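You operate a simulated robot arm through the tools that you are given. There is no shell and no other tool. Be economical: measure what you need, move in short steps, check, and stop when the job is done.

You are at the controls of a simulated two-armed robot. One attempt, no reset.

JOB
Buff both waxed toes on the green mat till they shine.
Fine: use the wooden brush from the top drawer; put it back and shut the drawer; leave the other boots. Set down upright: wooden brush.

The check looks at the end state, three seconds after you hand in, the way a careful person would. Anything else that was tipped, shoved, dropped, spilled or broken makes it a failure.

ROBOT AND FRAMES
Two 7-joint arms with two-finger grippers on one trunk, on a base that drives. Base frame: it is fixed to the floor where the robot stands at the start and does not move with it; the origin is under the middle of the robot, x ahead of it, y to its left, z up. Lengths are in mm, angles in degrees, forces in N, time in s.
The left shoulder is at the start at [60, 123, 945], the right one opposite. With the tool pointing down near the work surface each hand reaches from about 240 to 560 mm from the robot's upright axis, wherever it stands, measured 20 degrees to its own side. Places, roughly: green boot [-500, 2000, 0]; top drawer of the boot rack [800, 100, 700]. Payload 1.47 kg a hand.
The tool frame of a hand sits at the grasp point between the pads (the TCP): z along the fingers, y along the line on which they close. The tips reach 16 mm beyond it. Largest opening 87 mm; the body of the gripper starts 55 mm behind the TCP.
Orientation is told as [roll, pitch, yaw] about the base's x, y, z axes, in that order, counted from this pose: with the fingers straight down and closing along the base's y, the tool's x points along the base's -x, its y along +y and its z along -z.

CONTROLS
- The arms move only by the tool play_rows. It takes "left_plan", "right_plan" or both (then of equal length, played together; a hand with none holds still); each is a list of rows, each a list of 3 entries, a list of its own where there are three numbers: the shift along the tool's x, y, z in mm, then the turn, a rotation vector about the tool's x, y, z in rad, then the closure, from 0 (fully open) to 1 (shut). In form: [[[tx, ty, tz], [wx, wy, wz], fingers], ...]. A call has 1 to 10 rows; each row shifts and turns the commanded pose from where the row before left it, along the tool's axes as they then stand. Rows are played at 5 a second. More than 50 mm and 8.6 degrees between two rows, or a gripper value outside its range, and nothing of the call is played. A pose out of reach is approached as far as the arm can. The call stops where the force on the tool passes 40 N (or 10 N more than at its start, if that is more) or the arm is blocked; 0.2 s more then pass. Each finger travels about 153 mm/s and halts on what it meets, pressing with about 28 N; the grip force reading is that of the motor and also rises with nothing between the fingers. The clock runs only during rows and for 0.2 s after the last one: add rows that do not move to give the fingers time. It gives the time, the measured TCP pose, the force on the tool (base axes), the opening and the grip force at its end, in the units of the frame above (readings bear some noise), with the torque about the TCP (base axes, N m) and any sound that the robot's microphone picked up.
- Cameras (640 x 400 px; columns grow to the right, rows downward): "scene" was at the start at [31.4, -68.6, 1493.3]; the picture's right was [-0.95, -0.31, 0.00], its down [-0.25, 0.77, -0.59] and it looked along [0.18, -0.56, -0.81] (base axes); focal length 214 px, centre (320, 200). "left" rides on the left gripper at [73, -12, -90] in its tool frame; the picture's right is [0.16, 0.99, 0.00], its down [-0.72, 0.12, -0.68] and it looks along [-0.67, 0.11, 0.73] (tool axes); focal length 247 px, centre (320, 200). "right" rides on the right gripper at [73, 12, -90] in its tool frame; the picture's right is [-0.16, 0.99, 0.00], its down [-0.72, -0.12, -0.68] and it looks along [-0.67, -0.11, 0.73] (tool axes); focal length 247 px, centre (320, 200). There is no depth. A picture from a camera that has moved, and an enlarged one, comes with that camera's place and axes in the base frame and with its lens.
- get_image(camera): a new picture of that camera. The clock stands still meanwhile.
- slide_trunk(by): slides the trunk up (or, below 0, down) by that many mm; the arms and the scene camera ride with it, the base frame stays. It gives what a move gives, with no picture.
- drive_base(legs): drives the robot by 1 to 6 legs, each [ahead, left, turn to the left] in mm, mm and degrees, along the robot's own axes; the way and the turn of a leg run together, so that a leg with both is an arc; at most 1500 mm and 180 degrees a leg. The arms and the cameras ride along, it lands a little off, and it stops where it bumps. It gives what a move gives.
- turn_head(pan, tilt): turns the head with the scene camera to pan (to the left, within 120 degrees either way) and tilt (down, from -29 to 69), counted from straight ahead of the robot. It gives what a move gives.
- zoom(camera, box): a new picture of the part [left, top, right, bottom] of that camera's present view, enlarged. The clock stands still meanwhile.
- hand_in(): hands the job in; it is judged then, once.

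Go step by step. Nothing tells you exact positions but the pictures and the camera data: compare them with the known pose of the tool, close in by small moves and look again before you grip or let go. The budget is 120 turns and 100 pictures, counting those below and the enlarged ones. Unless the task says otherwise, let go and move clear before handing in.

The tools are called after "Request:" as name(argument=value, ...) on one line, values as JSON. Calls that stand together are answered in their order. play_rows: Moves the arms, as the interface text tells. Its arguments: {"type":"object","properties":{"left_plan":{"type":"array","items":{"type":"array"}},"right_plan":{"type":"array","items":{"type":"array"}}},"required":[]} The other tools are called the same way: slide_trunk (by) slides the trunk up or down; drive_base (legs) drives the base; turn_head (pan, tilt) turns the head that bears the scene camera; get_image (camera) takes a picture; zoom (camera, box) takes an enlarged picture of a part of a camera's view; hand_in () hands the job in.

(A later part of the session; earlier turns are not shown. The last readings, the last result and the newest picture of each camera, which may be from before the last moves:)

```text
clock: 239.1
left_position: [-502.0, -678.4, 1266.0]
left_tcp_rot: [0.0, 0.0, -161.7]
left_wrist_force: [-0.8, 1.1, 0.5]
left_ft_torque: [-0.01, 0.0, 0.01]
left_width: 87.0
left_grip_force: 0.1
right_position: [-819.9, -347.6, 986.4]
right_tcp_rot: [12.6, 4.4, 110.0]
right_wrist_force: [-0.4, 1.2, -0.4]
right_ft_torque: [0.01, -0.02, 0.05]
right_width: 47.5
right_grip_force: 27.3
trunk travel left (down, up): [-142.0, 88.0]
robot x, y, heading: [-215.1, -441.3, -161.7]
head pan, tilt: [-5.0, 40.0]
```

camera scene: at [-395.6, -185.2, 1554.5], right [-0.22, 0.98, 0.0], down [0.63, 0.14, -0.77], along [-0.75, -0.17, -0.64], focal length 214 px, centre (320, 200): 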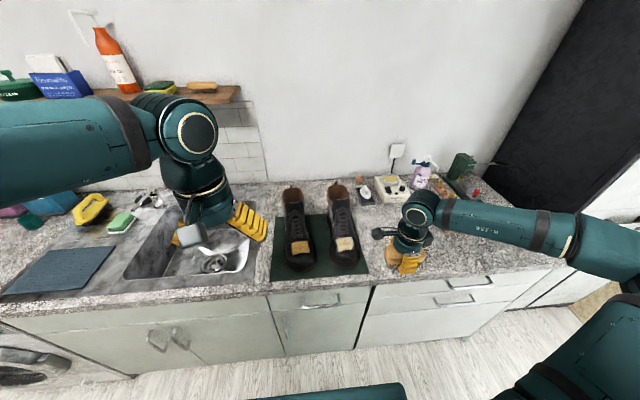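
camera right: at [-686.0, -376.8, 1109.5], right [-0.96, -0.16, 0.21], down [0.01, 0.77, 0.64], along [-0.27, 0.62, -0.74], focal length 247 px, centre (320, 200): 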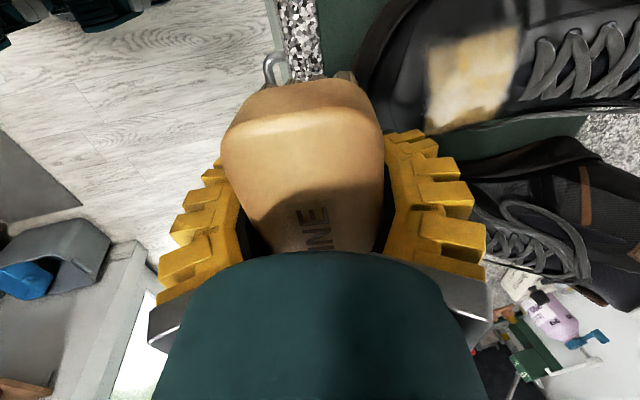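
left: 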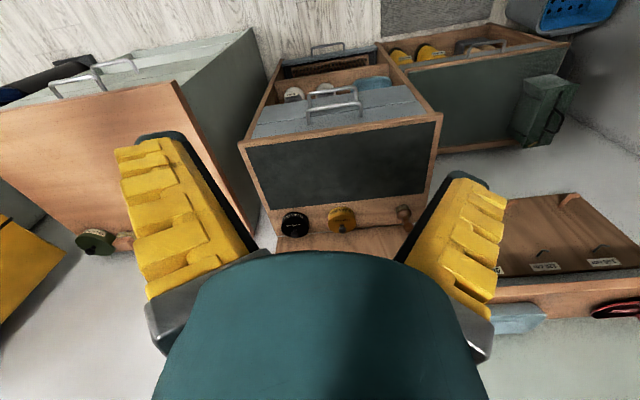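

Now the right-rolled strokes for the rear right corner.

Request:
play_rows(right_plan=[[[0, 0, 1.5], [0, 0, 0], 1], [[0, 0, 0], [0, 0, 0], 1]])

Request:
play_rows(right_plan=[[[0, 0, 1], [0, 0, 0], 1], [[-8, 0, 0], [0, 0, 0], 1], [[8, 0, 0], [0, 0, 0], 1], [[-8, 2, 0], [0, 0, 0], 1], [[8, 0, 0], [0, 0, 0], 1], [[-8, 2, 0], [0, 0, 0], 1], [[8, 0, 0], [0, 0, 0], 1], [[-8, 0, 0], [0, 0, 0], 1]])

Request:
play_rows(right_plan=[[[8, 0, 0.7], [0, 0, 0], 1], [[-8, 2, 0], [0, 0, 0], 1], [[8, 0, 0], [0, 0, 0], 1], [[-8, 0, 0], [0, 0, 0], 1], [[8, -2, 0], [0, 0, 0], 1], [[-8, 0, 0], [0, 0, 0], 1], [[8, -2, 0], [0, 0, 0], 1], [[-8, 0, 0], [0, 0, 0], 1]])

Request:
play_rows(right_plan=[[[0, -3, -10], [0, -0.05, 0], 1], [[0, -20, -35], [0, -0.03, 0], 1], [[6, -48, -5], [0, 0, 0], 1], [[0, -25, 0], [0, 0, 0], 1]])

Request:
zoom(camera="right", box=[300, 0, 640, 210])

```text
clock: 239.7
left_position: [-501.3, -679.0, 1267.2]
left_tcp_rot: [0.0, -0.1, -161.6]
left_wrist_force: [-0.2, 0.7, 0.1]
left_ft_torque: [-0.04, -0.04, 0.01]
left_width: 87.0
left_grip_force: 0.0
right_position: [-820.4, -348.1, 986.6]
right_tcp_rot: [12.7, 4.4, 109.9]
right_wrist_force: [-4.6, 4.3, 16.5]
right_ft_torque: [0.07, -0.09, -0.01]
right_width: 47.7
right_grip_force: 28.4
trunk travel left (down, up): [-142.0, 88.0]
robot x, y, heading: [-211.3, -434.8, -161.7]
head pan, tilt: [-5.0, 40.0]
```

```text
clock: 241.5
left_position: [-500.5, -679.7, 1266.4]
left_tcp_rot: [-0.1, -0.2, -161.7]
left_wrist_force: [-0.1, 0.2, -0.2]
left_ft_torque: [0.02, -0.01, 0.02]
left_width: 86.8
left_grip_force: 0.1
right_position: [-824.3, -342.5, 984.6]
right_tcp_rot: [12.6, 4.3, 109.9]
right_wrist_force: [10.7, -8.7, 18.4]
right_ft_torque: [-0.19, 0.05, 0.09]
right_width: 47.7
right_grip_force: 28.2
trunk travel left (down, up): [-142.0, 88.0]
robot x, y, heading: [-213.3, -435.6, -161.4]
head pan, tilt: [-5.0, 40.0]
```

```text
clock: 242.3
left_position: [-501.1, -677.4, 1267.0]
left_tcp_rot: [0.0, -0.2, -161.8]
left_wrist_force: [0.1, -0.5, -0.2]
left_ft_torque: [0.02, 0.02, -0.02]
left_width: 86.9
left_grip_force: 0.0
right_position: [-825.1, -342.7, 986.0]
right_tcp_rot: [12.6, 3.9, 109.5]
right_wrist_force: [13.3, 8.2, 15.2]
right_ft_torque: [0.02, 0.14, 0.07]
right_width: 47.7
right_grip_force: 27.7
trunk travel left (down, up): [-142.0, 88.0]
robot x, y, heading: [-212.3, -443.0, -161.7]
head pan, tilt: [-5.0, 40.0]
stopped in row 3 (right hand): the force on the tool passed its limit at 42 N (the readings are from after the stop); the commanded pose is now the measured one
```

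```text
clock: 243.3
left_position: [-502.7, -679.0, 1267.0]
left_tcp_rot: [0.0, -0.1, -161.7]
left_wrist_force: [0.6, 0.9, 0.6]
left_ft_torque: [-0.01, 0.04, 0.02]
left_width: 87.1
left_grip_force: 0.1
right_position: [-727.7, -315.4, 1014.3]
right_tcp_rot: [12.4, -0.5, 108.6]
right_wrist_force: [-0.1, 0.0, -0.5]
right_ft_torque: [-0.02, 0.04, -0.01]
right_width: 47.2
right_grip_force: 28.0
trunk travel left (down, up): [-142.0, 88.0]
robot x, y, heading: [-212.6, -439.4, -161.9]
head pan, tilt: [-5.0, 40.0]
```

```text
1.88 times, centred on (470, 105) of right
camera zoom: at [-696.9, -382.5, 1104.4], right [-0.96, -0.16, 0.21], down [0.02, 0.76, 0.65], along [-0.27, 0.63, -0.73], focal length 465 px, centre (38, 379)
```

zoom: 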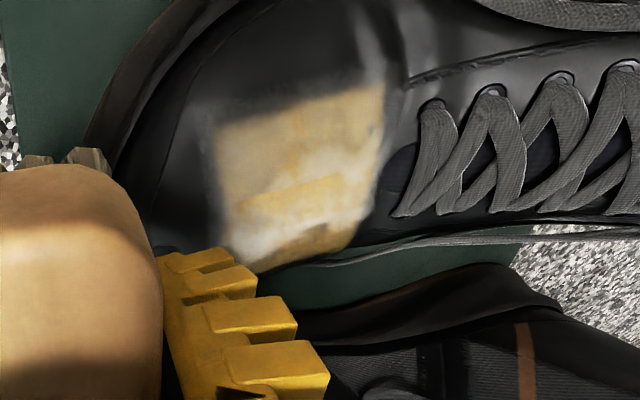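

It is shinier but still pale yellow in the middle and left. One more long, light round centred on the patch.

Request:
play_rows(right_plan=[[[4, 44, 5], [0, -0.03, 0], 1], [[5, 43, 5], [0, 0, 0], 1], [[0, 0, 22], [0, 0, 0], 1], [[0, 0, 13], [0, 0, 0], 1]])

Request:
play_rows(right_plan=[[[0, 0, 1.5], [0, 0, 0], 1], [[0, 0, 0], [0, 0, 0], 1]])

Request:
play_rows(right_plan=[[[0, 0, 1.5], [0, 0, 0], 1], [[0, 0, 0], [0, 0, 0], 1]])

```text
clock: 244.3
left_position: [-503.7, -678.3, 1267.3]
left_tcp_rot: [0.0, 0.0, -161.9]
left_wrist_force: [-0.4, 0.5, 0.6]
left_ft_torque: [-0.02, -0.03, 0.01]
left_width: 86.8
left_grip_force: 0.0
right_position: [-816.1, -351.9, 985.7]
right_tcp_rot: [12.4, -2.1, 108.1]
right_wrist_force: [0.4, 0.3, -0.9]
right_ft_torque: [0.02, -0.01, -0.01]
right_width: 47.3
right_grip_force: 27.9
trunk travel left (down, up): [-142.0, 88.0]
robot x, y, heading: [-213.7, -442.0, -161.8]
head pan, tilt: [-5.0, 40.0]
```

```text
clock: 244.9
left_position: [-502.8, -679.5, 1266.7]
left_tcp_rot: [-0.1, 0.0, -161.8]
left_wrist_force: [-0.2, -0.2, 0.3]
left_ft_torque: [0.01, 0.02, -0.01]
left_width: 87.3
left_grip_force: 0.0
right_position: [-815.7, -350.7, 984.2]
right_tcp_rot: [12.5, -2.1, 108.2]
right_wrist_force: [-0.8, -0.5, 1.8]
right_ft_torque: [-0.06, 0.07, 0.0]
right_width: 47.4
right_grip_force: 27.5
trunk travel left (down, up): [-142.0, 88.0]
robot x, y, heading: [-212.8, -438.2, -161.7]
head pan, tilt: [-5.0, 40.0]
```

```text
clock: 245.5
left_position: [-503.1, -678.9, 1266.4]
left_tcp_rot: [0.0, -0.1, -161.9]
left_wrist_force: [0.1, 0.7, -1.2]
left_ft_torque: [0.02, 0.02, -0.01]
left_width: 87.0
left_grip_force: 0.0
right_position: [-816.2, -352.9, 984.1]
right_tcp_rot: [12.6, -2.2, 108.2]
right_wrist_force: [0.1, 0.8, 6.1]
right_ft_torque: [-0.04, 0.2, 0.01]
right_width: 47.2
right_grip_force: 28.1
trunk travel left (down, up): [-142.0, 88.0]
robot x, y, heading: [-207.8, -441.3, -161.7]
head pan, tilt: [-5.0, 40.0]
```

The rear finger is first again; I add 4° tilt and step back a little so the bristles lead, then rub.

Request:
play_rows(right_plan=[[[0, -3, -2], [-0.08, 0, 0], 1], [[0, 0, 1], [0, 0, 0], 1]])

Request:
play_rows(right_plan=[[[0, 0, 0.7], [0, 0, 0], 1], [[0, 0, 0], [0, 0, 0], 1]])

Request:
play_rows(right_plan=[[[8, 0, 0], [0, 0, 0], 1], [[-8, 0, 0], [0, 0, 0], 1], [[-8, 0, 0], [0, 0, 0], 1], [[8, 0, 0], [0, 0, 0], 1], [[8, 3, 0], [0, 0, 0], 1], [[-8, 0, 0], [0, 0, 0], 1], [[-8, 0, 0], [0, 0, 0], 1], [[8, 3, 0], [0, 0, 0], 1], [[8, 0, 0], [0, 0, 0], 1], [[-8, 0, 0], [0, 0, 0], 1]])

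Request:
play_rows(right_plan=[[[-8, 3, 0], [0, 0, 0], 1], [[8, 0, 0], [0, 0, 0], 1], [[8, 0, 0], [0, 0, 0], 1], [[-8, 3, 0], [0, 0, 0], 1], [[-8, 0, 0], [0, 0, 0], 1], [[8, 0, 0], [0, 0, 0], 1], [[8, -3, 0], [0, 0, 0], 1], [[-8, -3, 0], [0, 0, 0], 1], [[-8, -3, 0], [0, 0, 0], 1], [[8, 0, 0], [0, 0, 0], 1]])

```text
clock: 246.1
left_position: [-501.6, -678.7, 1266.9]
left_tcp_rot: [0.0, -0.2, -161.8]
left_wrist_force: [0.4, 1.3, 0.2]
left_ft_torque: [-0.02, 0.02, -0.01]
left_width: 86.9
left_grip_force: 0.1
right_position: [-811.9, -351.0, 985.6]
right_tcp_rot: [17.3, -2.2, 108.1]
right_wrist_force: [0.6, 0.5, 19.5]
right_ft_torque: [0.36, -0.44, 0.01]
right_width: 47.3
right_grip_force: 27.8
trunk travel left (down, up): [-142.0, 88.0]
robot x, y, heading: [-211.3, -435.7, -161.7]
head pan, tilt: [-5.0, 40.0]
```

```text
clock: 246.7
left_position: [-501.5, -677.2, 1267.1]
left_tcp_rot: [0.0, -0.1, -161.8]
left_wrist_force: [0.6, 0.3, -0.6]
left_ft_torque: [0.0, -0.01, 0.0]
left_width: 87.0
left_grip_force: 0.0
right_position: [-812.6, -350.7, 985.0]
right_tcp_rot: [17.1, -2.2, 108.2]
right_wrist_force: [-2.2, 3.7, 27.4]
right_ft_torque: [0.51, -0.67, 0.26]
right_width: 47.5
right_grip_force: 28.5
trunk travel left (down, up): [-142.0, 88.0]
robot x, y, heading: [-214.4, -441.2, -161.9]
head pan, tilt: [-5.0, 40.0]
```

```text
clock: 247.1
left_position: [-502.4, -678.2, 1266.8]
left_tcp_rot: [0.0, -0.1, -161.9]
left_wrist_force: [-0.6, 0.5, 0.1]
left_ft_torque: [0.0, 0.01, 0.0]
left_width: 86.9
left_grip_force: 0.1
right_position: [-811.2, -352.7, 985.2]
right_tcp_rot: [17.1, -2.7, 108.1]
right_wrist_force: [5.3, 5.7, 11.5]
right_ft_torque: [0.38, -0.36, 0.16]
right_width: 47.4
right_grip_force: 28.4
trunk travel left (down, up): [-142.0, 88.0]
robot x, y, heading: [-213.8, -437.0, -162.0]
head pan, tilt: [-5.0, 40.0]
stopped in row 1 (right hand): the force on the tool passed its limit at 42 N (the readings are from after the stop); the commanded pose is now the measured one
```

```text
clock: 249.2
left_position: [-503.9, -678.4, 1265.1]
left_tcp_rot: [0.0, -0.1, -161.8]
left_wrist_force: [0.4, 0.7, 1.1]
left_ft_torque: [-0.05, 0.01, -0.01]
left_width: 87.1
left_grip_force: 0.0
right_position: [-811.9, -351.9, 983.8]
right_tcp_rot: [17.2, -2.5, 108.0]
right_wrist_force: [0.2, 0.6, -0.5]
right_ft_torque: [0.0, -0.02, 0.01]
right_width: 47.3
right_grip_force: 27.4
trunk travel left (down, up): [-142.0, 88.0]
robot x, y, heading: [-213.8, -440.6, -162.0]
head pan, tilt: [-5.0, 40.0]
```

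Pressure is off again. I lower a touch and do the raster further forward, with bristles' near edge on the patch.

Request:
play_rows(right_plan=[[[0, 6, 1.2], [0, 0, 0], 1], [[0, 0, 0], [0, 0, 0], 1]])

Request:
play_rows(right_plan=[[[0, 0, 1], [0, 0, 0], 1], [[8, 0, 0], [0, 0, 0], 1], [[-8, 0, 0], [0, 0, 0], 1], [[-8, 2, 0], [0, 0, 0], 1], [[8, 0, 0], [0, 0, 0], 1], [[8, 0, 0], [0, 0, 0], 1], [[-8, 2, 0], [0, 0, 0], 1], [[-8, 0, 0], [0, 0, 0], 1], [[8, 0, 0], [0, 0, 0], 1]])

Request:
play_rows(right_plan=[[[8, 2, 0.5], [0, 0, 0], 1], [[-8, 0, 0], [0, 0, 0], 1], [[-8, 2, 0], [0, 0, 0], 1], [[8, 0, 0], [0, 0, 0], 1], [[8, 2, 0], [0, 0, 0], 1], [[-8, 0, 0], [0, 0, 0], 1], [[-8, 2, 0], [0, 0, 0], 1], [[8, 0, 0], [0, 0, 0], 1], [[8, 0, 0], [0, 0, 0], 1], [[-8, 0, 0], [0, 0, 0], 1]])

Request:
play_rows(right_plan=[[[8, -2, 0.3], [0, 0, 0], 1], [[-8, 0, 0], [0, 0, 0], 1], [[-8, -2, 0], [0, 0, 0], 1], [[8, 0, 0], [0, 0, 0], 1], [[8, -3, 0], [0, 0, 0], 1], [[-8, 0, 0], [0, 0, 0], 1], [[-8, -3, 0], [0, 0, 0], 1], [[8, 0, 0], [0, 0, 0], 1], [[8, -2, 0], [0, 0, 0], 1], [[-8, 0, 0], [0, 0, 0], 1]])

Request:
play_rows(right_plan=[[[0, -3, -10], [0, 0, 0], 1], [[0, -20, -35], [0, 0, 0], 1], [[6, -48, -5], [0, 0, 0], 1], [[0, -25, 0], [0, 0, 0], 1]])

Request:
zoom(camera="right", box=[300, 0, 640, 210])

```text
clock: 249.8
left_position: [-503.3, -677.7, 1266.4]
left_tcp_rot: [0.0, -0.2, -161.8]
left_wrist_force: [0.6, -0.4, 0.3]
left_ft_torque: [-0.01, 0.0, 0.03]
left_width: 87.1
left_grip_force: 0.1
right_position: [-817.0, -354.8, 985.0]
right_tcp_rot: [17.1, -2.5, 108.0]
right_wrist_force: [1.4, 1.2, 2.4]
right_ft_torque: [0.15, -0.06, -0.02]
right_width: 47.1
right_grip_force: 27.4
trunk travel left (down, up): [-142.0, 88.0]
robot x, y, heading: [-215.8, -439.8, -162.1]
head pan, tilt: [-5.0, 40.0]
```

```text
clock: 251.8
left_position: [-503.6, -676.7, 1267.3]
left_tcp_rot: [-0.1, -0.1, -161.8]
left_wrist_force: [-1.3, -0.2, 0.0]
left_ft_torque: [0.0, 0.03, 0.02]
left_width: 86.9
left_grip_force: 0.2
right_position: [-820.8, -351.2, 985.5]
right_tcp_rot: [17.2, -2.8, 107.7]
right_wrist_force: [-1.2, 10.8, 12.9]
right_ft_torque: [0.46, -0.1, 0.13]
right_width: 47.5
right_grip_force: 27.6
trunk travel left (down, up): [-142.0, 88.0]
robot x, y, heading: [-212.4, -438.8, -162.1]
head pan, tilt: [-5.0, 40.0]
```

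```text
clock: 254.1
left_position: [-501.1, -679.9, 1265.0]
left_tcp_rot: [-0.1, -0.1, -161.9]
left_wrist_force: [-0.2, -0.4, 0.7]
left_ft_torque: [0.02, -0.04, 0.0]
left_width: 87.2
left_grip_force: 0.1
right_position: [-825.0, -360.4, 986.4]
right_tcp_rot: [17.1, -2.3, 108.2]
right_wrist_force: [6.5, -6.1, 7.4]
right_ft_torque: [0.05, -0.17, -0.19]
right_width: 47.4
right_grip_force: 28.1
trunk travel left (down, up): [-142.0, 88.0]
robot x, y, heading: [-212.6, -444.1, -161.8]
head pan, tilt: [-5.0, 40.0]
```

```text
clock: 256.2
left_position: [-501.8, -678.5, 1266.2]
left_tcp_rot: [-0.1, -0.2, -161.8]
left_wrist_force: [0.8, 0.1, 0.3]
left_ft_torque: [0.01, -0.01, -0.01]
left_width: 87.0
left_grip_force: 0.0
right_position: [-814.8, -356.4, 982.2]
right_tcp_rot: [17.1, -2.5, 108.1]
right_wrist_force: [0.1, -4.2, 24.6]
right_ft_torque: [0.57, -0.28, -0.04]
right_width: 47.3
right_grip_force: 28.1
trunk travel left (down, up): [-142.0, 88.0]
robot x, y, heading: [-213.8, -440.4, -161.8]
head pan, tilt: [-5.0, 40.0]
```

```text
clock: 257.2
left_position: [-503.8, -677.3, 1265.7]
left_tcp_rot: [0.0, 0.0, -161.7]
left_wrist_force: [0.2, 0.3, -0.4]
left_ft_torque: [0.0, 0.01, -0.03]
left_width: 87.2
left_grip_force: 0.0
right_position: [-712.0, -327.3, 1001.7]
right_tcp_rot: [17.1, -2.5, 108.0]
right_wrist_force: [-0.8, 0.1, -0.9]
right_ft_torque: [0.06, -0.01, 0.02]
right_width: 46.9
right_grip_force: 28.3
trunk travel left (down, up): [-142.0, 88.0]
robot x, y, heading: [-214.3, -441.7, -162.1]
head pan, tilt: [-5.0, 40.0]
```

```text
1.88 times, centred on (470, 105) of right
camera zoom: at [-672.7, -394.9, 1087.5], right [-0.94, -0.15, 0.3], down [0.08, 0.76, 0.65], along [-0.32, 0.63, -0.7], focal length 465 px, centre (38, 379)
```

zoom: 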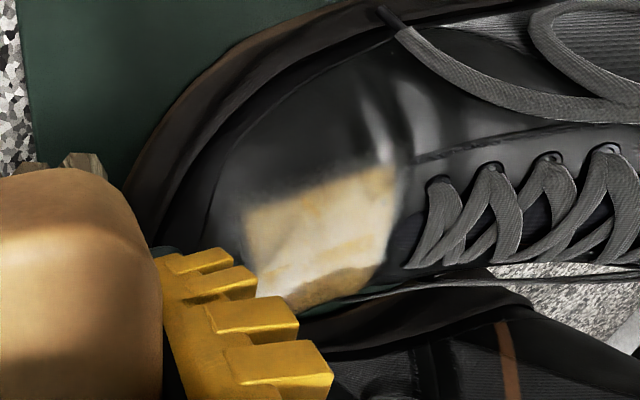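

Mostly shiny now; a strip at the right rear corner is left. One last short round there, with the brush rolled right.

Request:
play_rows(right_plan=[[[-6, 45, 5], [0, 0.06, 0], 1], [[-6, 45, 5], [0, 0.06, 0], 1], [[-5, 16, 18], [0, 0.03, 0], 1], [[0, 0, 14], [0, 0, 0], 1]])

Request:
play_rows(right_plan=[[[0, 0, 2], [0, 0, 0], 1], [[0, 0, 0], [0, 0, 0], 1]])

Request:
play_rows(right_plan=[[[0, 0, 1.5], [0, 0, 0], 1], [[0, 0, 0], [0, 0, 0], 1]])

Request:
play_rows(right_plan=[[[0, 0, 1], [0, 0, 0], 1], [[0, 0, 0], [0, 0, 0], 1]])

```text
clock: 258.2
left_position: [-504.5, -678.6, 1265.5]
left_tcp_rot: [0.0, 0.0, -161.8]
left_wrist_force: [-0.3, 0.5, 0.2]
left_ft_torque: [0.0, 0.05, 0.01]
left_width: 87.0
left_grip_force: 0.0
right_position: [-823.9, -351.6, 991.6]
right_tcp_rot: [17.2, 5.8, 110.6]
right_wrist_force: [0.3, 0.6, -1.4]
right_ft_torque: [0.02, -0.01, -0.03]
right_width: 46.9
right_grip_force: 27.9
trunk travel left (down, up): [-142.0, 88.0]
robot x, y, heading: [-216.9, -440.4, -161.7]
head pan, tilt: [-5.0, 40.0]
```

```text
clock: 258.9
left_position: [-502.8, -678.4, 1265.4]
left_tcp_rot: [-0.1, -0.1, -161.8]
left_wrist_force: [-0.5, -0.2, -0.3]
left_ft_torque: [-0.02, 0.0, 0.03]
left_width: 87.0
left_grip_force: 0.1
right_position: [-824.7, -351.8, 991.2]
right_tcp_rot: [17.2, 5.7, 110.5]
right_wrist_force: [0.4, -0.2, -0.8]
right_ft_torque: [-0.02, 0.01, 0.02]
right_width: 46.8
right_grip_force: 28.1
trunk travel left (down, up): [-142.0, 88.0]
robot x, y, heading: [-212.1, -438.7, -161.7]
head pan, tilt: [-5.0, 40.0]
```

```text
clock: 259.4
left_position: [-503.9, -678.4, 1266.2]
left_tcp_rot: [0.0, 0.1, -161.9]
left_wrist_force: [0.2, -0.1, 0.4]
left_ft_torque: [-0.01, -0.01, 0.0]
left_width: 86.9
left_grip_force: 0.0
right_position: [-825.5, -351.5, 989.0]
right_tcp_rot: [17.2, 5.7, 110.6]
right_wrist_force: [-0.1, -0.5, -0.4]
right_ft_torque: [-0.02, -0.01, -0.01]
right_width: 46.7
right_grip_force: 28.3
trunk travel left (down, up): [-142.0, 88.0]
robot x, y, heading: [-214.2, -436.9, -161.8]
head pan, tilt: [-5.0, 40.0]
```

```text
clock: 260.1
left_position: [-504.2, -677.5, 1267.0]
left_tcp_rot: [0.0, 0.0, -161.8]
left_wrist_force: [-0.3, -0.2, -0.3]
left_ft_torque: [0.0, 0.02, -0.03]
left_width: 86.9
left_grip_force: 0.0
right_position: [-825.6, -351.1, 987.2]
right_tcp_rot: [17.3, 5.7, 110.5]
right_wrist_force: [-0.4, -0.3, -1.6]
right_ft_torque: [0.0, 0.0, 0.0]
right_width: 46.7
right_grip_force: 28.0
trunk travel left (down, up): [-142.0, 88.0]
robot x, y, heading: [-213.4, -441.4, -161.7]
head pan, tilt: [-5.0, 40.0]
```

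Request:
play_rows(right_plan=[[[0, 0, 1.5], [0, 0, 0], 1], [[0, 0, 0], [0, 0, 0], 1]])

Request:
play_rows(right_plan=[[[-8, 0, 1], [0, 0, 0], 1], [[8, 0, 0], [0, 0, 0], 1], [[-8, 2, 0], [0, 0, 0], 1], [[8, 0, 0], [0, 0, 0], 1], [[-8, 0, 0.5], [0, 0, 0], 1], [[8, 2, 0], [0, 0, 0], 1], [[-8, 0, 0], [0, 0, 0], 1], [[8, 0, 0], [0, 0, 0], 1], [[-8, 0, 0], [0, 0, 0], 1], [[8, 0, 0], [0, 0, 0], 1]])

Request:
play_rows(right_plan=[[[-8, 0, 0.7], [0, 0, 0], 1], [[8, -2, 0], [0, 0, 0], 1], [[-8, 0, 0], [0, 0, 0], 1], [[8, 0, 0], [0, 0, 0], 1], [[-8, 2, 0], [0, 0, 0], 1], [[8, 0, 0], [0, 0, 0], 1], [[-8, 2, 0], [0, 0, 0], 1], [[8, 0, 0], [0, 0, 0], 1], [[-8, 0, 0], [0, 0, 0], 1], [[8, 0, 0], [0, 0, 0], 1]])

Request:
play_rows(right_plan=[[[0, -3, -10], [0, -0.06, 0], 1], [[0, -20, -40], [0.1, -0.05, 0], 1], [[6, -45, -12], [0.1, 0, 0], 1], [[0, -30, -12], [0.1, 0, 0], 1]])

Request:
zoom(camera="scene", box=[310, 150, 470, 260])

```text
clock: 260.6
left_position: [-501.5, -678.2, 1266.9]
left_tcp_rot: [0.0, -0.1, -161.8]
left_wrist_force: [-0.3, 0.4, 0.3]
left_ft_torque: [0.01, 0.0, 0.02]
left_width: 86.8
left_grip_force: 0.0
right_position: [-824.7, -351.1, 987.6]
right_tcp_rot: [17.4, 5.7, 110.6]
right_wrist_force: [2.6, 1.6, 10.8]
right_ft_torque: [0.3, -0.15, -0.04]
right_width: 46.9
right_grip_force: 28.0
trunk travel left (down, up): [-142.0, 88.0]
robot x, y, heading: [-212.2, -436.7, -161.7]
head pan, tilt: [-5.0, 40.0]
```

```text
clock: 262.9
left_position: [-502.5, -676.7, 1267.6]
left_tcp_rot: [0.0, -0.2, -161.8]
left_wrist_force: [0.0, -0.4, -0.5]
left_ft_torque: [-0.02, 0.04, -0.04]
left_width: 87.1
left_grip_force: 0.0
right_position: [-831.1, -350.2, 987.3]
right_tcp_rot: [17.3, 5.7, 110.4]
right_wrist_force: [5.0, 11.1, 16.2]
right_ft_torque: [0.62, -0.27, 0.03]
right_width: 47.1
right_grip_force: 27.9
trunk travel left (down, up): [-142.0, 88.0]
robot x, y, heading: [-218.0, -444.1, -161.8]
head pan, tilt: [-5.0, 40.0]
```

```text
clock: 265.1
left_position: [-503.6, -677.0, 1265.3]
left_tcp_rot: [0.0, -0.1, -161.8]
left_wrist_force: [0.8, -0.7, 0.0]
left_ft_torque: [0.0, 0.01, 0.03]
left_width: 87.1
left_grip_force: 0.0
right_position: [-833.2, -350.5, 989.4]
right_tcp_rot: [17.2, 5.6, 110.2]
right_wrist_force: [-3.9, 9.2, 11.3]
right_ft_torque: [0.5, -0.04, 0.2]
right_width: 47.0
right_grip_force: 27.7
trunk travel left (down, up): [-142.0, 88.0]
robot x, y, heading: [-214.0, -440.5, -162.0]
head pan, tilt: [-5.0, 40.0]
```

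```text
clock: 266.1
left_position: [-504.1, -678.5, 1265.8]
left_tcp_rot: [0.0, -0.1, -161.8]
left_wrist_force: [-0.4, 1.0, 0.2]
left_ft_torque: [0.01, 0.06, 0.01]
left_width: 87.1
left_grip_force: 0.1
right_position: [-721.2, -320.6, 1039.3]
right_tcp_rot: [-0.3, -0.4, 108.8]
right_wrist_force: [0.4, -0.7, -0.1]
right_ft_torque: [-0.02, 0.01, 0.02]
right_width: 47.1
right_grip_force: 28.3
trunk travel left (down, up): [-142.0, 88.0]
robot x, y, heading: [-211.3, -436.0, -162.0]
head pan, tilt: [-5.0, 40.0]
```

```text
3.64 times, centred on (390, 205) of scene
camera zoom: at [-306.0, -460.7, 1554.6], right [-0.23, 0.97, 0.0], down [0.63, 0.15, -0.77], along [-0.75, -0.17, -0.64], focal length 780 px, centre (66, 182)
```

zoom: 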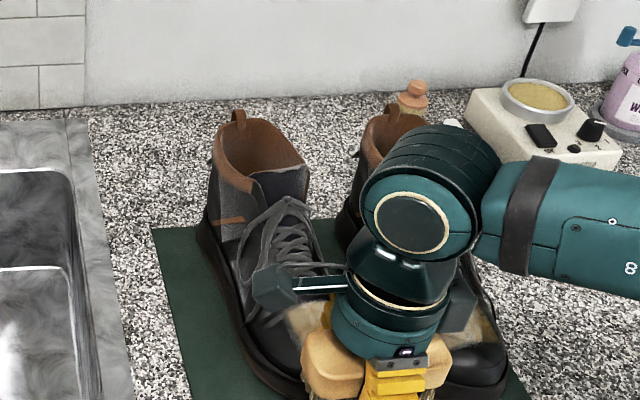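

Both toes are shiny, and both boots stand upright on the mat. Now I take the brush back: drive away from the counter, shift, and turn round to the rack.

Request:
drive_base(legs=[[-240, 0, 0], [0, -166, 0], [0, 0, 90], [0, 0, 91]])

Request:
slide_trunk(by=-30)

```text
clock: 277.3
left_position: [230.7, 49.1, 1265.9]
left_tcp_rot: [0.0, 0.1, 21.3]
left_wrist_force: [-1.0, 0.2, -0.9]
left_ft_torque: [-0.02, 0.0, 0.0]
left_width: 87.2
left_grip_force: 0.0
right_position: [469.8, -295.2, 1038.9]
right_tcp_rot: [0.0, -0.3, -68.0]
right_wrist_force: [0.3, 0.3, -0.8]
right_ft_torque: [0.03, -0.04, -0.01]
right_width: 47.0
right_grip_force: 27.4
trunk travel left (down, up): [-142.0, 88.0]
robot x, y, heading: [-46.9, -205.9, 21.3]
head pan, tilt: [-5.0, 40.0]
```

```text
clock: 278.0
left_position: [229.7, 48.9, 1236.6]
left_tcp_rot: [-0.1, -0.1, 21.3]
left_wrist_force: [0.1, -0.2, -0.2]
left_ft_torque: [-0.01, 0.02, 0.03]
left_width: 87.0
left_grip_force: 0.1
right_position: [467.7, -296.3, 1009.7]
right_tcp_rot: [-0.1, -0.3, -68.0]
right_wrist_force: [0.1, -0.9, -0.4]
right_ft_torque: [0.03, 0.01, 0.0]
right_width: 46.9
right_grip_force: 28.2
trunk travel left (down, up): [-112.0, 118.0]
robot x, y, heading: [-45.9, -202.8, 21.2]
head pan, tilt: [-5.0, 40.0]
```

Request:
drive_base(legs=[[0, 241, -2.1], [162, 0, 0]])

Request:
slide_trunk(by=-40)

Request:
turn_head(pan=-10, tilt=50)

Request:
zoom(camera="scene", box=[250, 120, 450, 250])

```text
clock: 281.8
left_position: [308.7, 318.7, 1236.1]
left_tcp_rot: [0.0, 0.0, 19.6]
left_wrist_force: [0.7, -0.3, 0.4]
left_ft_torque: [-0.01, 0.02, 0.0]
left_width: 86.9
left_grip_force: 0.0
right_position: [534.4, -35.7, 1008.4]
right_tcp_rot: [-0.2, -0.3, -69.9]
right_wrist_force: [-0.1, -0.2, -0.5]
right_ft_torque: [-0.02, 0.0, 0.0]
right_width: 47.2
right_grip_force: 27.9
trunk travel left (down, up): [-112.0, 118.0]
robot x, y, heading: [22.7, 69.2, 19.5]
head pan, tilt: [-5.0, 40.0]
```

```text
clock: 282.6
left_position: [307.1, 317.4, 1196.5]
left_tcp_rot: [0.1, -0.1, 19.6]
left_wrist_force: [0.4, -1.0, -0.2]
left_ft_torque: [-0.01, -0.02, 0.02]
left_width: 87.2
left_grip_force: 0.0
right_position: [532.5, -34.6, 969.3]
right_tcp_rot: [0.0, -0.3, -69.9]
right_wrist_force: [0.4, 0.5, -0.5]
right_ft_torque: [-0.01, 0.0, 0.03]
right_width: 47.0
right_grip_force: 28.1
trunk travel left (down, up): [-72.0, 158.0]
robot x, y, heading: [21.0, 71.4, 19.7]
head pan, tilt: [-5.0, 40.0]
```

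```text
clock: 283.3
left_position: [306.9, 317.5, 1196.1]
left_tcp_rot: [-0.1, 0.0, 19.6]
left_wrist_force: [0.1, -1.0, 0.0]
left_ft_torque: [0.02, -0.02, -0.02]
left_width: 86.9
left_grip_force: 0.0
right_position: [533.4, -34.8, 968.7]
right_tcp_rot: [-0.1, -0.4, -69.8]
right_wrist_force: [0.2, -0.6, -0.6]
right_ft_torque: [-0.02, 0.0, 0.02]
right_width: 46.9
right_grip_force: 28.2
trunk travel left (down, up): [-72.0, 158.0]
robot x, y, heading: [18.8, 70.9, 19.4]
head pan, tilt: [-10.0, 50.0]
```

```text
3.08 times, centred on (350, 185) of scene
camera zoom: at [106.3, 88.8, 1470.4], right [0.17, -0.99, 0.0], down [-0.76, -0.13, -0.64], along [0.63, 0.11, -0.77], focal length 660 px, centre (228, 246)
```

zoom: 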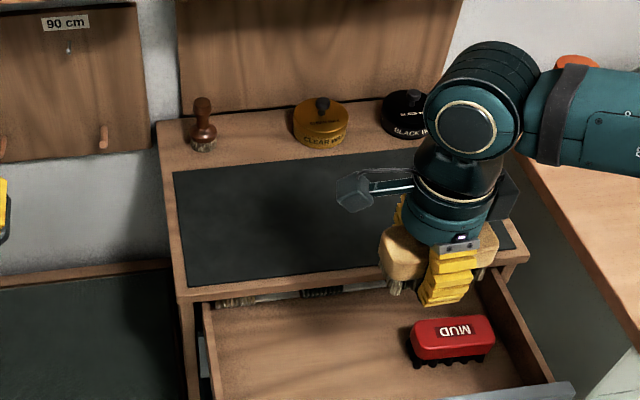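

The drawer is as I left it, with space for the brush on the left. I move over its original place and lower to just above the floor.

Request:
play_rows(right_plan=[[[39, 22, 0], [0, 0, 0], 1], [[39, 22, 0], [0, 0, 0], 1], [[0, 0, 40], [0, 0, 0], 1], [[0, 0, 45], [0, 0, 0], 1], [[0, 0, 45], [0, 0, 0], 1], [[0, 0, 45], [0, 0, 0], 1], [[0, 0, 30], [0, 0, 0], 1]])

Request:
zoom(camera="scene", box=[270, 150, 430, 254])

```text
clock: 284.9
left_position: [307.5, 316.5, 1197.3]
left_tcp_rot: [0.0, 0.1, 19.5]
left_wrist_force: [0.7, -1.2, -0.2]
left_ft_torque: [0.01, -0.01, 0.05]
left_width: 87.2
left_grip_force: 0.1
right_position: [548.2, 51.7, 764.3]
right_tcp_rot: [-0.1, -0.4, -69.8]
right_wrist_force: [0.2, -0.4, -1.0]
right_ft_torque: [0.0, 0.0, 0.01]
right_width: 47.0
right_grip_force: 28.0
trunk travel left (down, up): [-72.0, 158.0]
robot x, y, heading: [24.8, 68.9, 19.6]
head pan, tilt: [-10.0, 50.0]
```

```text
3.85 times, centred on (350, 202) of scene
camera zoom: at [106.5, 88.8, 1470.3], right [0.17, -0.99, 0.0], down [-0.76, -0.13, -0.64], along [0.63, 0.11, -0.77], focal length 825 px, centre (205, 192)
```

zoom: 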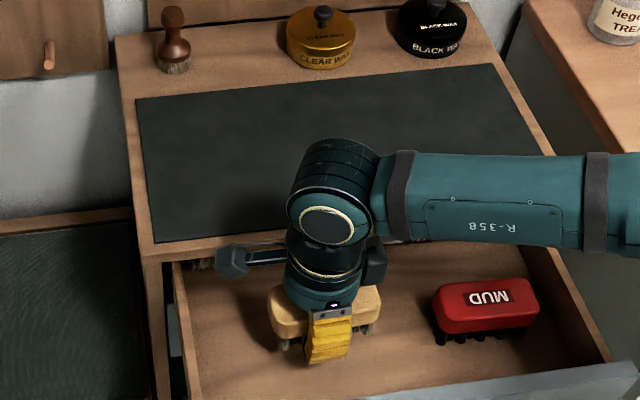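

Position matches the original spot. I lower in small steps until the bristles touch the drawer floor.

Request:
play_rows(right_plan=[[[0, 0, 12], [0, 0, 0], 1], [[0, 0, 8], [0, 0, 0], 1], [[0, 0, 4], [0, 0, 0], 1]])

Request:
play_rows(right_plan=[[[0, 0, 3], [0, 0, 0], 1], [[0, 0, 0], [0, 0, 0], 1]])

Request:
play_rows(right_plan=[[[0, 0, 2], [0, 0, 0], 1], [[0, 0, 0], [0, 0, 0], 1]])

```text
clock: 285.7
left_position: [306.7, 318.1, 1196.2]
left_tcp_rot: [0.0, 0.1, 19.6]
left_wrist_force: [0.6, 0.5, 0.4]
left_ft_torque: [0.02, -0.03, -0.03]
left_width: 87.0
left_grip_force: 0.1
right_position: [547.9, 51.8, 739.6]
right_tcp_rot: [-0.2, -0.4, -69.8]
right_wrist_force: [1.1, 0.4, -0.9]
right_ft_torque: [0.02, 0.03, 0.03]
right_width: 46.9
right_grip_force: 28.3
trunk travel left (down, up): [-72.0, 158.0]
robot x, y, heading: [24.4, 67.7, 19.6]
head pan, tilt: [-10.0, 50.0]
```

```text
clock: 286.3
left_position: [306.0, 316.5, 1195.4]
left_tcp_rot: [0.1, 0.0, 19.6]
left_wrist_force: [0.4, 0.3, -1.1]
left_ft_torque: [0.04, 0.03, -0.04]
left_width: 87.0
left_grip_force: 0.0
right_position: [549.4, 52.3, 736.3]
right_tcp_rot: [-0.2, -0.2, -69.8]
right_wrist_force: [-0.8, -0.4, -1.0]
right_ft_torque: [0.03, 0.02, 0.02]
right_width: 47.0
right_grip_force: 27.9
trunk travel left (down, up): [-72.0, 158.0]
robot x, y, heading: [21.9, 74.2, 19.6]
head pan, tilt: [-10.0, 50.0]
```

```text
clock: 286.9
left_position: [306.8, 317.4, 1195.4]
left_tcp_rot: [0.0, 0.0, 19.6]
left_wrist_force: [0.4, 0.0, 0.8]
left_ft_torque: [0.03, 0.01, -0.01]
left_width: 87.3
left_grip_force: 0.1
right_position: [547.4, 50.6, 734.7]
right_tcp_rot: [-0.1, -0.4, -69.9]
right_wrist_force: [-0.3, -0.1, -1.3]
right_ft_torque: [0.04, 0.03, 0.0]
right_width: 46.9
right_grip_force: 27.8
trunk travel left (down, up): [-72.0, 158.0]
robot x, y, heading: [20.6, 68.7, 19.3]
head pan, tilt: [-10.0, 50.0]
```

Request:
play_rows(right_plan=[[[0, 0, 2], [0, 0, 0], 1], [[0, 0, 0], [0, 0, 0], 1]])

Request:
play_rows(right_plan=[[[0, 0, 2], [0, 0, 0], 1], [[0, 0, 0], [0, 0, 0], 1]])

Request:
play_rows(right_plan=[[[0, 0, 2], [0, 0, 0], 1], [[0, 0, 0], [0, 0, 0], 1]])

```text
clock: 287.5
left_position: [306.5, 318.1, 1197.0]
left_tcp_rot: [-0.1, -0.1, 19.7]
left_wrist_force: [-1.2, 0.2, 0.2]
left_ft_torque: [-0.01, -0.01, 0.03]
left_width: 86.8
left_grip_force: 0.0
right_position: [549.4, 50.5, 733.2]
right_tcp_rot: [-0.2, -0.3, -69.7]
right_wrist_force: [-0.2, 0.0, -0.5]
right_ft_torque: [0.0, 0.03, -0.01]
right_width: 47.2
right_grip_force: 27.6
trunk travel left (down, up): [-72.0, 158.0]
robot x, y, heading: [22.3, 73.4, 19.6]
head pan, tilt: [-10.0, 50.0]
```

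```text
clock: 288.1
left_position: [306.5, 317.4, 1196.8]
left_tcp_rot: [0.1, 0.0, 19.6]
left_wrist_force: [-0.2, 1.5, 0.2]
left_ft_torque: [0.02, 0.03, 0.01]
left_width: 87.1
left_grip_force: 0.1
right_position: [548.4, 50.7, 731.4]
right_tcp_rot: [0.0, -0.4, -69.8]
right_wrist_force: [0.0, -0.3, -0.6]
right_ft_torque: [-0.01, -0.02, 0.01]
right_width: 47.2
right_grip_force: 28.0
trunk travel left (down, up): [-72.0, 158.0]
robot x, y, heading: [23.7, 73.5, 19.6]
head pan, tilt: [-10.0, 50.0]
```

```text
clock: 288.7
left_position: [306.6, 317.6, 1196.2]
left_tcp_rot: [0.0, 0.0, 19.6]
left_wrist_force: [-0.1, -0.6, 0.7]
left_ft_torque: [0.03, 0.05, -0.01]
left_width: 86.7
left_grip_force: 0.1
right_position: [547.4, 51.3, 729.7]
right_tcp_rot: [-0.2, -0.3, -69.8]
right_wrist_force: [0.1, 0.1, -1.0]
right_ft_torque: [0.04, 0.01, 0.04]
right_width: 47.3
right_grip_force: 28.3
trunk travel left (down, up): [-72.0, 158.0]
robot x, y, heading: [22.8, 74.0, 19.5]
head pan, tilt: [-10.0, 50.0]
```

Request:
play_rows(right_plan=[[[0, 0, 2], [0, 0, 0], 1], [[0, 0, 0], [0, 0, 0], 1]])

Request:
play_rows(right_plan=[[[0, 0, 1.5], [0, 0, 0], 1], [[0, 0, 0], [0, 0, 0], 1]])

Request:
play_rows(right_plan=[[[0, 0, 1.5], [0, 0, 0], 1], [[0, 0, 0], [0, 0, 0], 1]])

Request:
get_image(camera="right")

```text
clock: 289.3
left_position: [306.6, 318.2, 1195.8]
left_tcp_rot: [0.0, 0.0, 19.7]
left_wrist_force: [-0.8, 0.1, -0.4]
left_ft_torque: [-0.01, 0.0, 0.0]
left_width: 87.2
left_grip_force: 0.0
right_position: [548.4, 51.7, 727.5]
right_tcp_rot: [0.0, -0.4, -69.9]
right_wrist_force: [-0.1, -1.9, 8.5]
right_ft_torque: [0.33, -0.08, -0.02]
right_width: 47.0
right_grip_force: 27.8
trunk travel left (down, up): [-72.0, 158.0]
robot x, y, heading: [22.4, 68.2, 19.5]
head pan, tilt: [-10.0, 50.0]
```

```text
clock: 289.9
left_position: [306.1, 318.4, 1196.4]
left_tcp_rot: [0.1, -0.2, 19.6]
left_wrist_force: [-0.6, -0.2, -0.3]
left_ft_torque: [0.0, -0.03, -0.01]
left_width: 87.1
left_grip_force: 0.0
right_position: [548.1, 51.6, 726.6]
right_tcp_rot: [0.1, -0.3, -69.8]
right_wrist_force: [2.1, -2.2, 25.6]
right_ft_torque: [0.93, 0.18, -0.04]
right_width: 47.5
right_grip_force: 27.7
trunk travel left (down, up): [-72.0, 158.0]
robot x, y, heading: [24.3, 67.6, 19.4]
head pan, tilt: [-10.0, 50.0]
```

```text
clock: 290.6
left_position: [305.9, 316.8, 1195.6]
left_tcp_rot: [0.1, -0.1, 19.6]
left_wrist_force: [-0.3, 0.0, 0.1]
left_ft_torque: [0.0, 0.03, -0.03]
left_width: 86.8
left_grip_force: 0.0
right_position: [549.9, 52.2, 726.7]
right_tcp_rot: [0.2, -0.2, -69.8]
right_wrist_force: [1.0, -1.1, 17.1]
right_ft_torque: [-0.01, 0.39, -0.03]
right_width: 47.6
right_grip_force: 28.1
trunk travel left (down, up): [-72.0, 158.0]
robot x, y, heading: [20.2, 70.6, 19.3]
head pan, tilt: [-10.0, 50.0]
stopped in row 2 (right hand): the force on the tool passed its limit at 40 N (the readings are from after the stop); the commanded pose is now the measured one
```

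```text
2 pictures are left
camera right: at [534.9, 125.6, 815.7], right [0.98, 0.19, 0.0], down [0.14, -0.72, 0.68], along [0.13, -0.67, -0.73], focal length 247 px, centre (320, 200)
```

right: 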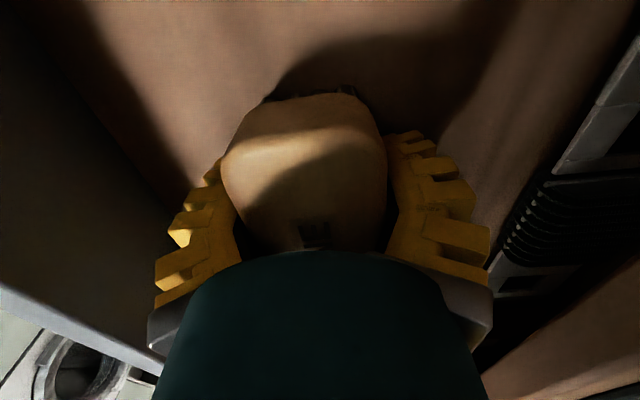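

The brush stands on the drawer floor. I open the fingers and rise straight up clear.

Request:
play_rows(right_plan=[[[0, 0, 0], [0, 0, 0], 0.35], [[0, 0, 0], [0, 0, 0], 0.1], [[0, 0, 0], [0, 0, 0], 0], [[0, 0, -10], [0, 0, 0], 0], [[0, 0, -30], [0, 0, 0], 0], [[0, 0, -45], [0, 0, 0], 0], [[0, 0, -45], [0, 0, 0], 0], [[0, 0, -45], [0, 0, 0], 0], [[0, 0, -45], [0, 0, 0], 0]])

Request:
zoom(camera="scene", box=[250, 140, 450, 270])

```text
clock: 292.6
left_position: [308.3, 317.1, 1195.7]
left_tcp_rot: [0.1, -0.1, 19.7]
left_wrist_force: [-0.1, -0.3, -0.5]
left_ft_torque: [0.01, -0.02, 0.02]
left_width: 87.0
left_grip_force: 0.0
right_position: [545.0, 55.5, 946.5]
right_tcp_rot: [0.0, -0.4, -69.7]
right_wrist_force: [0.3, 0.2, -0.3]
right_ft_torque: [-0.01, 0.0, -0.02]
right_width: 86.8
right_grip_force: 0.1
trunk travel left (down, up): [-72.0, 158.0]
robot x, y, heading: [22.1, 71.6, 19.6]
head pan, tilt: [-10.0, 50.0]
```

```text
3.08 times, centred on (350, 205) of scene
camera zoom: at [105.7, 89.0, 1470.4], right [0.17, -0.99, 0.0], down [-0.76, -0.13, -0.64], along [0.63, 0.11, -0.77], focal length 660 px, centre (228, 185)
```

zoom: 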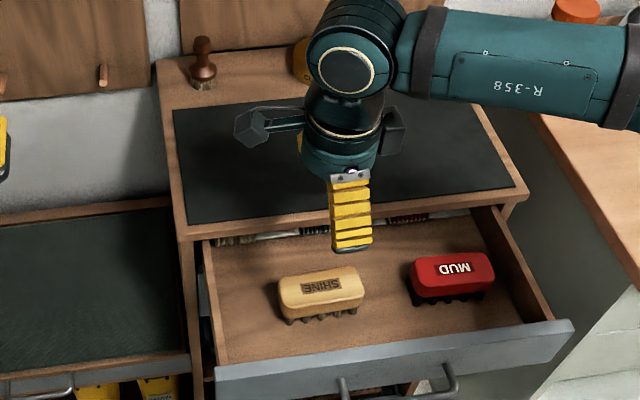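

The brush stands upright in its place. Now I back off, turn the hand to point forward with closed fingers, and line up with the drawer front above the handle.

Request:
drive_base(legs=[[-185, 15, -0.5]])

Request:
play_rows(right_plan=[[[-7, 0, 0], [-0.15, 0, 0], 1], [[-7, 0, 0], [-0.15, 0, 0], 1], [[-7, 0, 0], [-0.15, 0, 0], 1], [[-7, 0, 0], [-0.15, 0, 0], 1], [[-7, 0, 0], [-0.15, 0, 0], 1], [[-7, 0, 0], [-0.15, 0, 0], 1], [[-7, 0, 0], [-0.15, 0, 0], 1], [[-7, 0, 0], [-0.15, 0, 0], 1], [[-7, 0, 0], [-0.15, 0, 0], 1], [[-7, 0, 0], [-0.15, 0, 0], 1]])

Request:
play_rows(right_plan=[[[0, 0, 0], [-0.07, 0, 0], 1], [[0, -40, 0], [0, 0, 0], 1], [[0, -40, 0], [0, 0, 0], 1], [[0, -40, 0], [0, 0, 0], 1]])

```text
clock: 294.1
left_position: [132.3, 268.7, 1196.5]
left_tcp_rot: [0.0, -0.1, 18.8]
left_wrist_force: [-0.2, 0.0, 0.1]
left_ft_torque: [-0.01, -0.06, 0.01]
left_width: 87.0
left_grip_force: 0.0
right_position: [367.3, 2.8, 946.5]
right_tcp_rot: [0.0, -0.3, -70.5]
right_wrist_force: [-1.0, 0.0, 0.1]
right_ft_torque: [0.04, 0.0, 0.0]
right_width: 87.1
right_grip_force: 0.0
trunk travel left (down, up): [-72.0, 158.0]
robot x, y, heading: [-154.9, 26.9, 19.0]
head pan, tilt: [-10.0, 50.0]
```

```text
clock: 296.3
left_position: [133.4, 267.9, 1196.5]
left_tcp_rot: [0.0, 0.0, 19.0]
left_wrist_force: [0.0, -0.7, 0.1]
left_ft_torque: [-0.01, -0.02, -0.01]
left_width: 86.8
left_grip_force: 0.0
right_position: [400.5, -63.0, 942.5]
right_tcp_rot: [85.9, -0.3, -70.5]
right_wrist_force: [0.0, -0.2, -0.1]
right_ft_torque: [0.01, 0.0, -0.02]
right_width: 0.0
right_grip_force: 27.5
right hand out of reach, approached as far as the arm can: row 7, 8
trunk travel left (down, up): [-72.0, 158.0]
robot x, y, heading: [-153.3, 22.7, 18.6]
head pan, tilt: [-10.0, 50.0]
```

```text
clock: 297.3
left_position: [132.8, 267.8, 1195.5]
left_tcp_rot: [0.1, -0.1, 18.9]
left_wrist_force: [0.0, 0.0, -0.5]
left_ft_torque: [0.01, -0.01, -0.01]
left_width: 87.3
left_grip_force: 0.1
right_position: [400.3, -63.1, 825.1]
right_tcp_rot: [89.9, -0.3, -70.5]
right_wrist_force: [-0.6, 0.2, 0.1]
right_ft_torque: [0.0, -0.02, 0.02]
right_width: 0.2
right_grip_force: 27.5
trunk travel left (down, up): [-72.0, 158.0]
robot x, y, heading: [-153.4, 24.9, 18.7]
head pan, tilt: [-10.0, 50.0]
```

The hand is aligned (tip about 60 mm before the drawer front). I lower to just above the handle's height and advance gently to touch.

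Request:
play_rows(right_plan=[[[0, -30, 0], [0, 0, 0], 1], [[0, -28, 0], [0, 0, 0], 1], [[0, 0, 20], [0, 0, 0], 1]])

Request:
zoom(camera="scene", box=[280, 140, 440, 250])

```text
clock: 298.1
left_position: [133.2, 268.9, 1196.6]
left_tcp_rot: [0.0, 0.0, 18.9]
left_wrist_force: [-0.6, -0.2, -0.2]
left_ft_torque: [-0.03, -0.02, -0.04]
left_width: 87.2
left_grip_force: 0.1
right_position: [420.1, -56.4, 766.8]
right_tcp_rot: [89.9, -0.4, -70.5]
right_wrist_force: [-0.3, -0.7, -0.1]
right_ft_torque: [-0.02, -0.03, -0.03]
right_width: 0.1
right_grip_force: 28.1
trunk travel left (down, up): [-72.0, 158.0]
robot x, y, heading: [-154.1, 21.4, 18.9]
head pan, tilt: [-10.0, 50.0]
```

```text
3.64 times, centred on (360, 195) of scene
camera zoom: at [-69.8, 42.5, 1470.3], right [0.15, -0.99, 0.0], down [-0.76, -0.12, -0.64], along [0.63, 0.1, -0.77], focal length 780 px, centre (174, 218)
```

zoom: 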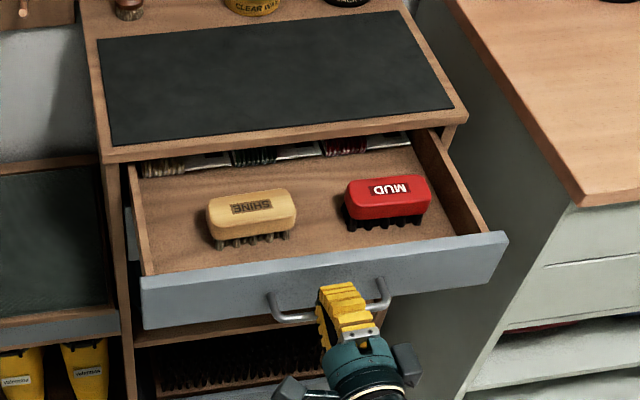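

The fist is centred on the drawer front just above the bar. I push the drawer in by driving forward in parts.

Request:
drive_base(legs=[[90, 0, 0]])

Request:
drive_base(legs=[[60, 0, 0]])

Request:
play_rows(right_plan=[[[0, 0, 10], [0, 0, 0], 1], [[0, 0, 10], [0, 0, 0], 1], [[0, 0, 10], [0, 0, 0], 1]])

```text
clock: 299.2
left_position: [214.9, 297.5, 1196.1]
left_tcp_rot: [-0.1, 0.0, 18.9]
left_wrist_force: [0.2, 0.4, -0.4]
left_ft_torque: [-0.02, 0.02, 0.03]
left_width: 87.1
left_grip_force: 0.1
right_position: [502.1, -29.4, 768.3]
right_tcp_rot: [90.0, -0.5, -70.6]
right_wrist_force: [2.1, -6.8, 12.0]
right_ft_torque: [-0.08, 0.05, -0.09]
right_width: 0.2
right_grip_force: 27.9
trunk travel left (down, up): [-72.0, 158.0]
robot x, y, heading: [-71.2, 51.7, 18.9]
head pan, tilt: [-10.0, 50.0]
```

```text
clock: 300.2
left_position: [271.4, 315.0, 1196.2]
left_tcp_rot: [-0.1, -0.1, 18.9]
left_wrist_force: [0.4, 0.1, -0.6]
left_ft_torque: [0.01, 0.02, -0.03]
left_width: 87.2
left_grip_force: 0.1
right_position: [560.4, -10.9, 767.9]
right_tcp_rot: [90.0, -0.4, -70.7]
right_wrist_force: [0.8, -4.6, 4.7]
right_ft_torque: [-0.03, 0.03, -0.05]
right_width: 0.0
right_grip_force: 27.7
trunk travel left (down, up): [-72.0, 158.0]
robot x, y, heading: [-18.3, 73.8, 18.7]
head pan, tilt: [-10.0, 50.0]
```

```text
clock: 301.0
left_position: [274.2, 315.5, 1195.6]
left_tcp_rot: [0.0, 0.0, 18.9]
left_wrist_force: [-0.3, -0.3, 0.8]
left_ft_torque: [0.01, 0.01, 0.02]
left_width: 87.1
left_grip_force: 0.2
right_position: [588.4, -1.3, 768.3]
right_tcp_rot: [90.0, -0.4, -70.6]
right_wrist_force: [0.7, -2.0, 0.5]
right_ft_torque: [-0.02, 0.02, 0.01]
right_width: 0.0
right_grip_force: 28.0
trunk travel left (down, up): [-72.0, 158.0]
robot x, y, heading: [-17.0, 74.4, 18.8]
head pan, tilt: [-10.0, 50.0]
```

Moving smoothly with low force. I continue until it meets the stop.

Request:
play_rows(right_plan=[[[0, 0, 8], [0, 0, 0], 1], [[0, 0, 8], [0, 0, 0], 1]])

Request:
play_rows(right_plan=[[[0, 0, 8], [0, 0, 0], 1], [[0, 0, 6], [0, 0, 0], 1], [[0, 0, 6], [0, 0, 0], 1]])

Request:
play_rows(right_plan=[[[0, 0, 6], [0, 0, 0], 1], [[0, 0, 6], [0, 0, 0], 1], [[0, 0, 5], [0, 0, 0], 1]])

```text
clock: 301.6
left_position: [272.9, 315.3, 1195.7]
left_tcp_rot: [0.1, 0.0, 18.9]
left_wrist_force: [-0.3, 0.1, -0.1]
left_ft_torque: [0.01, -0.02, -0.01]
left_width: 87.2
left_grip_force: 0.1
right_position: [603.5, 3.9, 769.4]
right_tcp_rot: [90.0, -0.2, -70.6]
right_wrist_force: [-0.4, -1.1, -0.7]
right_ft_torque: [-0.03, 0.04, 0.02]
right_width: 0.1
right_grip_force: 28.4
trunk travel left (down, up): [-72.0, 158.0]
robot x, y, heading: [-15.6, 74.8, 18.8]
head pan, tilt: [-10.0, 50.0]
```

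```text
clock: 302.4
left_position: [269.1, 315.1, 1197.6]
left_tcp_rot: [-0.1, -0.3, 18.8]
left_wrist_force: [-0.1, -1.0, -1.0]
left_ft_torque: [0.0, -0.05, -0.06]
left_width: 87.0
left_grip_force: 0.1
right_position: [618.9, 9.6, 769.2]
right_tcp_rot: [89.9, -0.3, -70.6]
right_wrist_force: [-36.7, -10.6, 8.7]
right_ft_torque: [-0.48, 1.24, -0.63]
right_width: 0.2
right_grip_force: 28.0
trunk travel left (down, up): [-72.0, 158.0]
robot x, y, heading: [-16.3, 73.4, 18.7]
head pan, tilt: [-10.0, 50.0]
```

```text
clock: 302.6
left_position: [270.5, 314.1, 1196.5]
left_tcp_rot: [0.0, -0.2, 18.9]
left_wrist_force: [-1.0, 0.1, 0.0]
left_ft_torque: [0.0, -0.02, -0.02]
left_width: 87.0
left_grip_force: 0.1
right_position: [617.0, 9.7, 767.2]
right_tcp_rot: [89.8, -0.2, -70.6]
right_wrist_force: [-23.8, -7.0, 8.9]
right_ft_torque: [-0.36, 0.79, -0.42]
right_width: 0.0
right_grip_force: 28.4
trunk travel left (down, up): [-72.0, 158.0]
robot x, y, heading: [-21.0, 72.2, 18.7]
head pan, tilt: [-10.0, 50.0]
stopped in row 1 (right hand): the force on the tool passed its limit at 57 N (the readings are from after the stop); the commanded pose is now the measured one
5 turns are left
```

The drawer met its stop at its closed position. I withdraw the hand straight back and move away.

Request:
play_rows(right_plan=[[[0, 0, -20], [0, 0, 0], 1], [[0, 0, -30], [0, 0, 0], 1], [[0, 0, -30], [0, 0, 0], 1]])

Request:
drive_base(legs=[[-150, 0, 0]])

```text
clock: 303.4
left_position: [271.0, 315.7, 1196.1]
left_tcp_rot: [0.1, -0.1, 18.8]
left_wrist_force: [-0.6, 0.2, 0.2]
left_ft_torque: [0.0, -0.03, 0.02]
left_width: 87.2
left_grip_force: 0.0
right_position: [545.5, -16.7, 767.1]
right_tcp_rot: [89.7, -0.3, -70.6]
right_wrist_force: [-2.8, 2.3, 2.5]
right_ft_torque: [0.08, 0.12, -0.1]
right_width: 0.0
right_grip_force: 28.1
trunk travel left (down, up): [-72.0, 158.0]
robot x, y, heading: [-16.8, 71.9, 18.9]
head pan, tilt: [-10.0, 50.0]
```

```text
clock: 304.8
left_position: [128.9, 265.8, 1196.0]
left_tcp_rot: [-0.1, -0.1, 18.8]
left_wrist_force: [-0.8, 0.1, 0.8]
left_ft_torque: [0.03, -0.01, -0.03]
left_width: 86.8
left_grip_force: 0.0
right_position: [402.7, -65.7, 767.9]
right_tcp_rot: [89.8, -0.2, -70.7]
right_wrist_force: [2.4, -1.2, 4.0]
right_ft_torque: [-0.01, 0.01, -0.03]
right_width: 0.0
right_grip_force: 27.8
trunk travel left (down, up): [-72.0, 158.0]
robot x, y, heading: [-161.8, 26.0, 18.6]
head pan, tilt: [-10.0, 50.0]
4 turns are left
```

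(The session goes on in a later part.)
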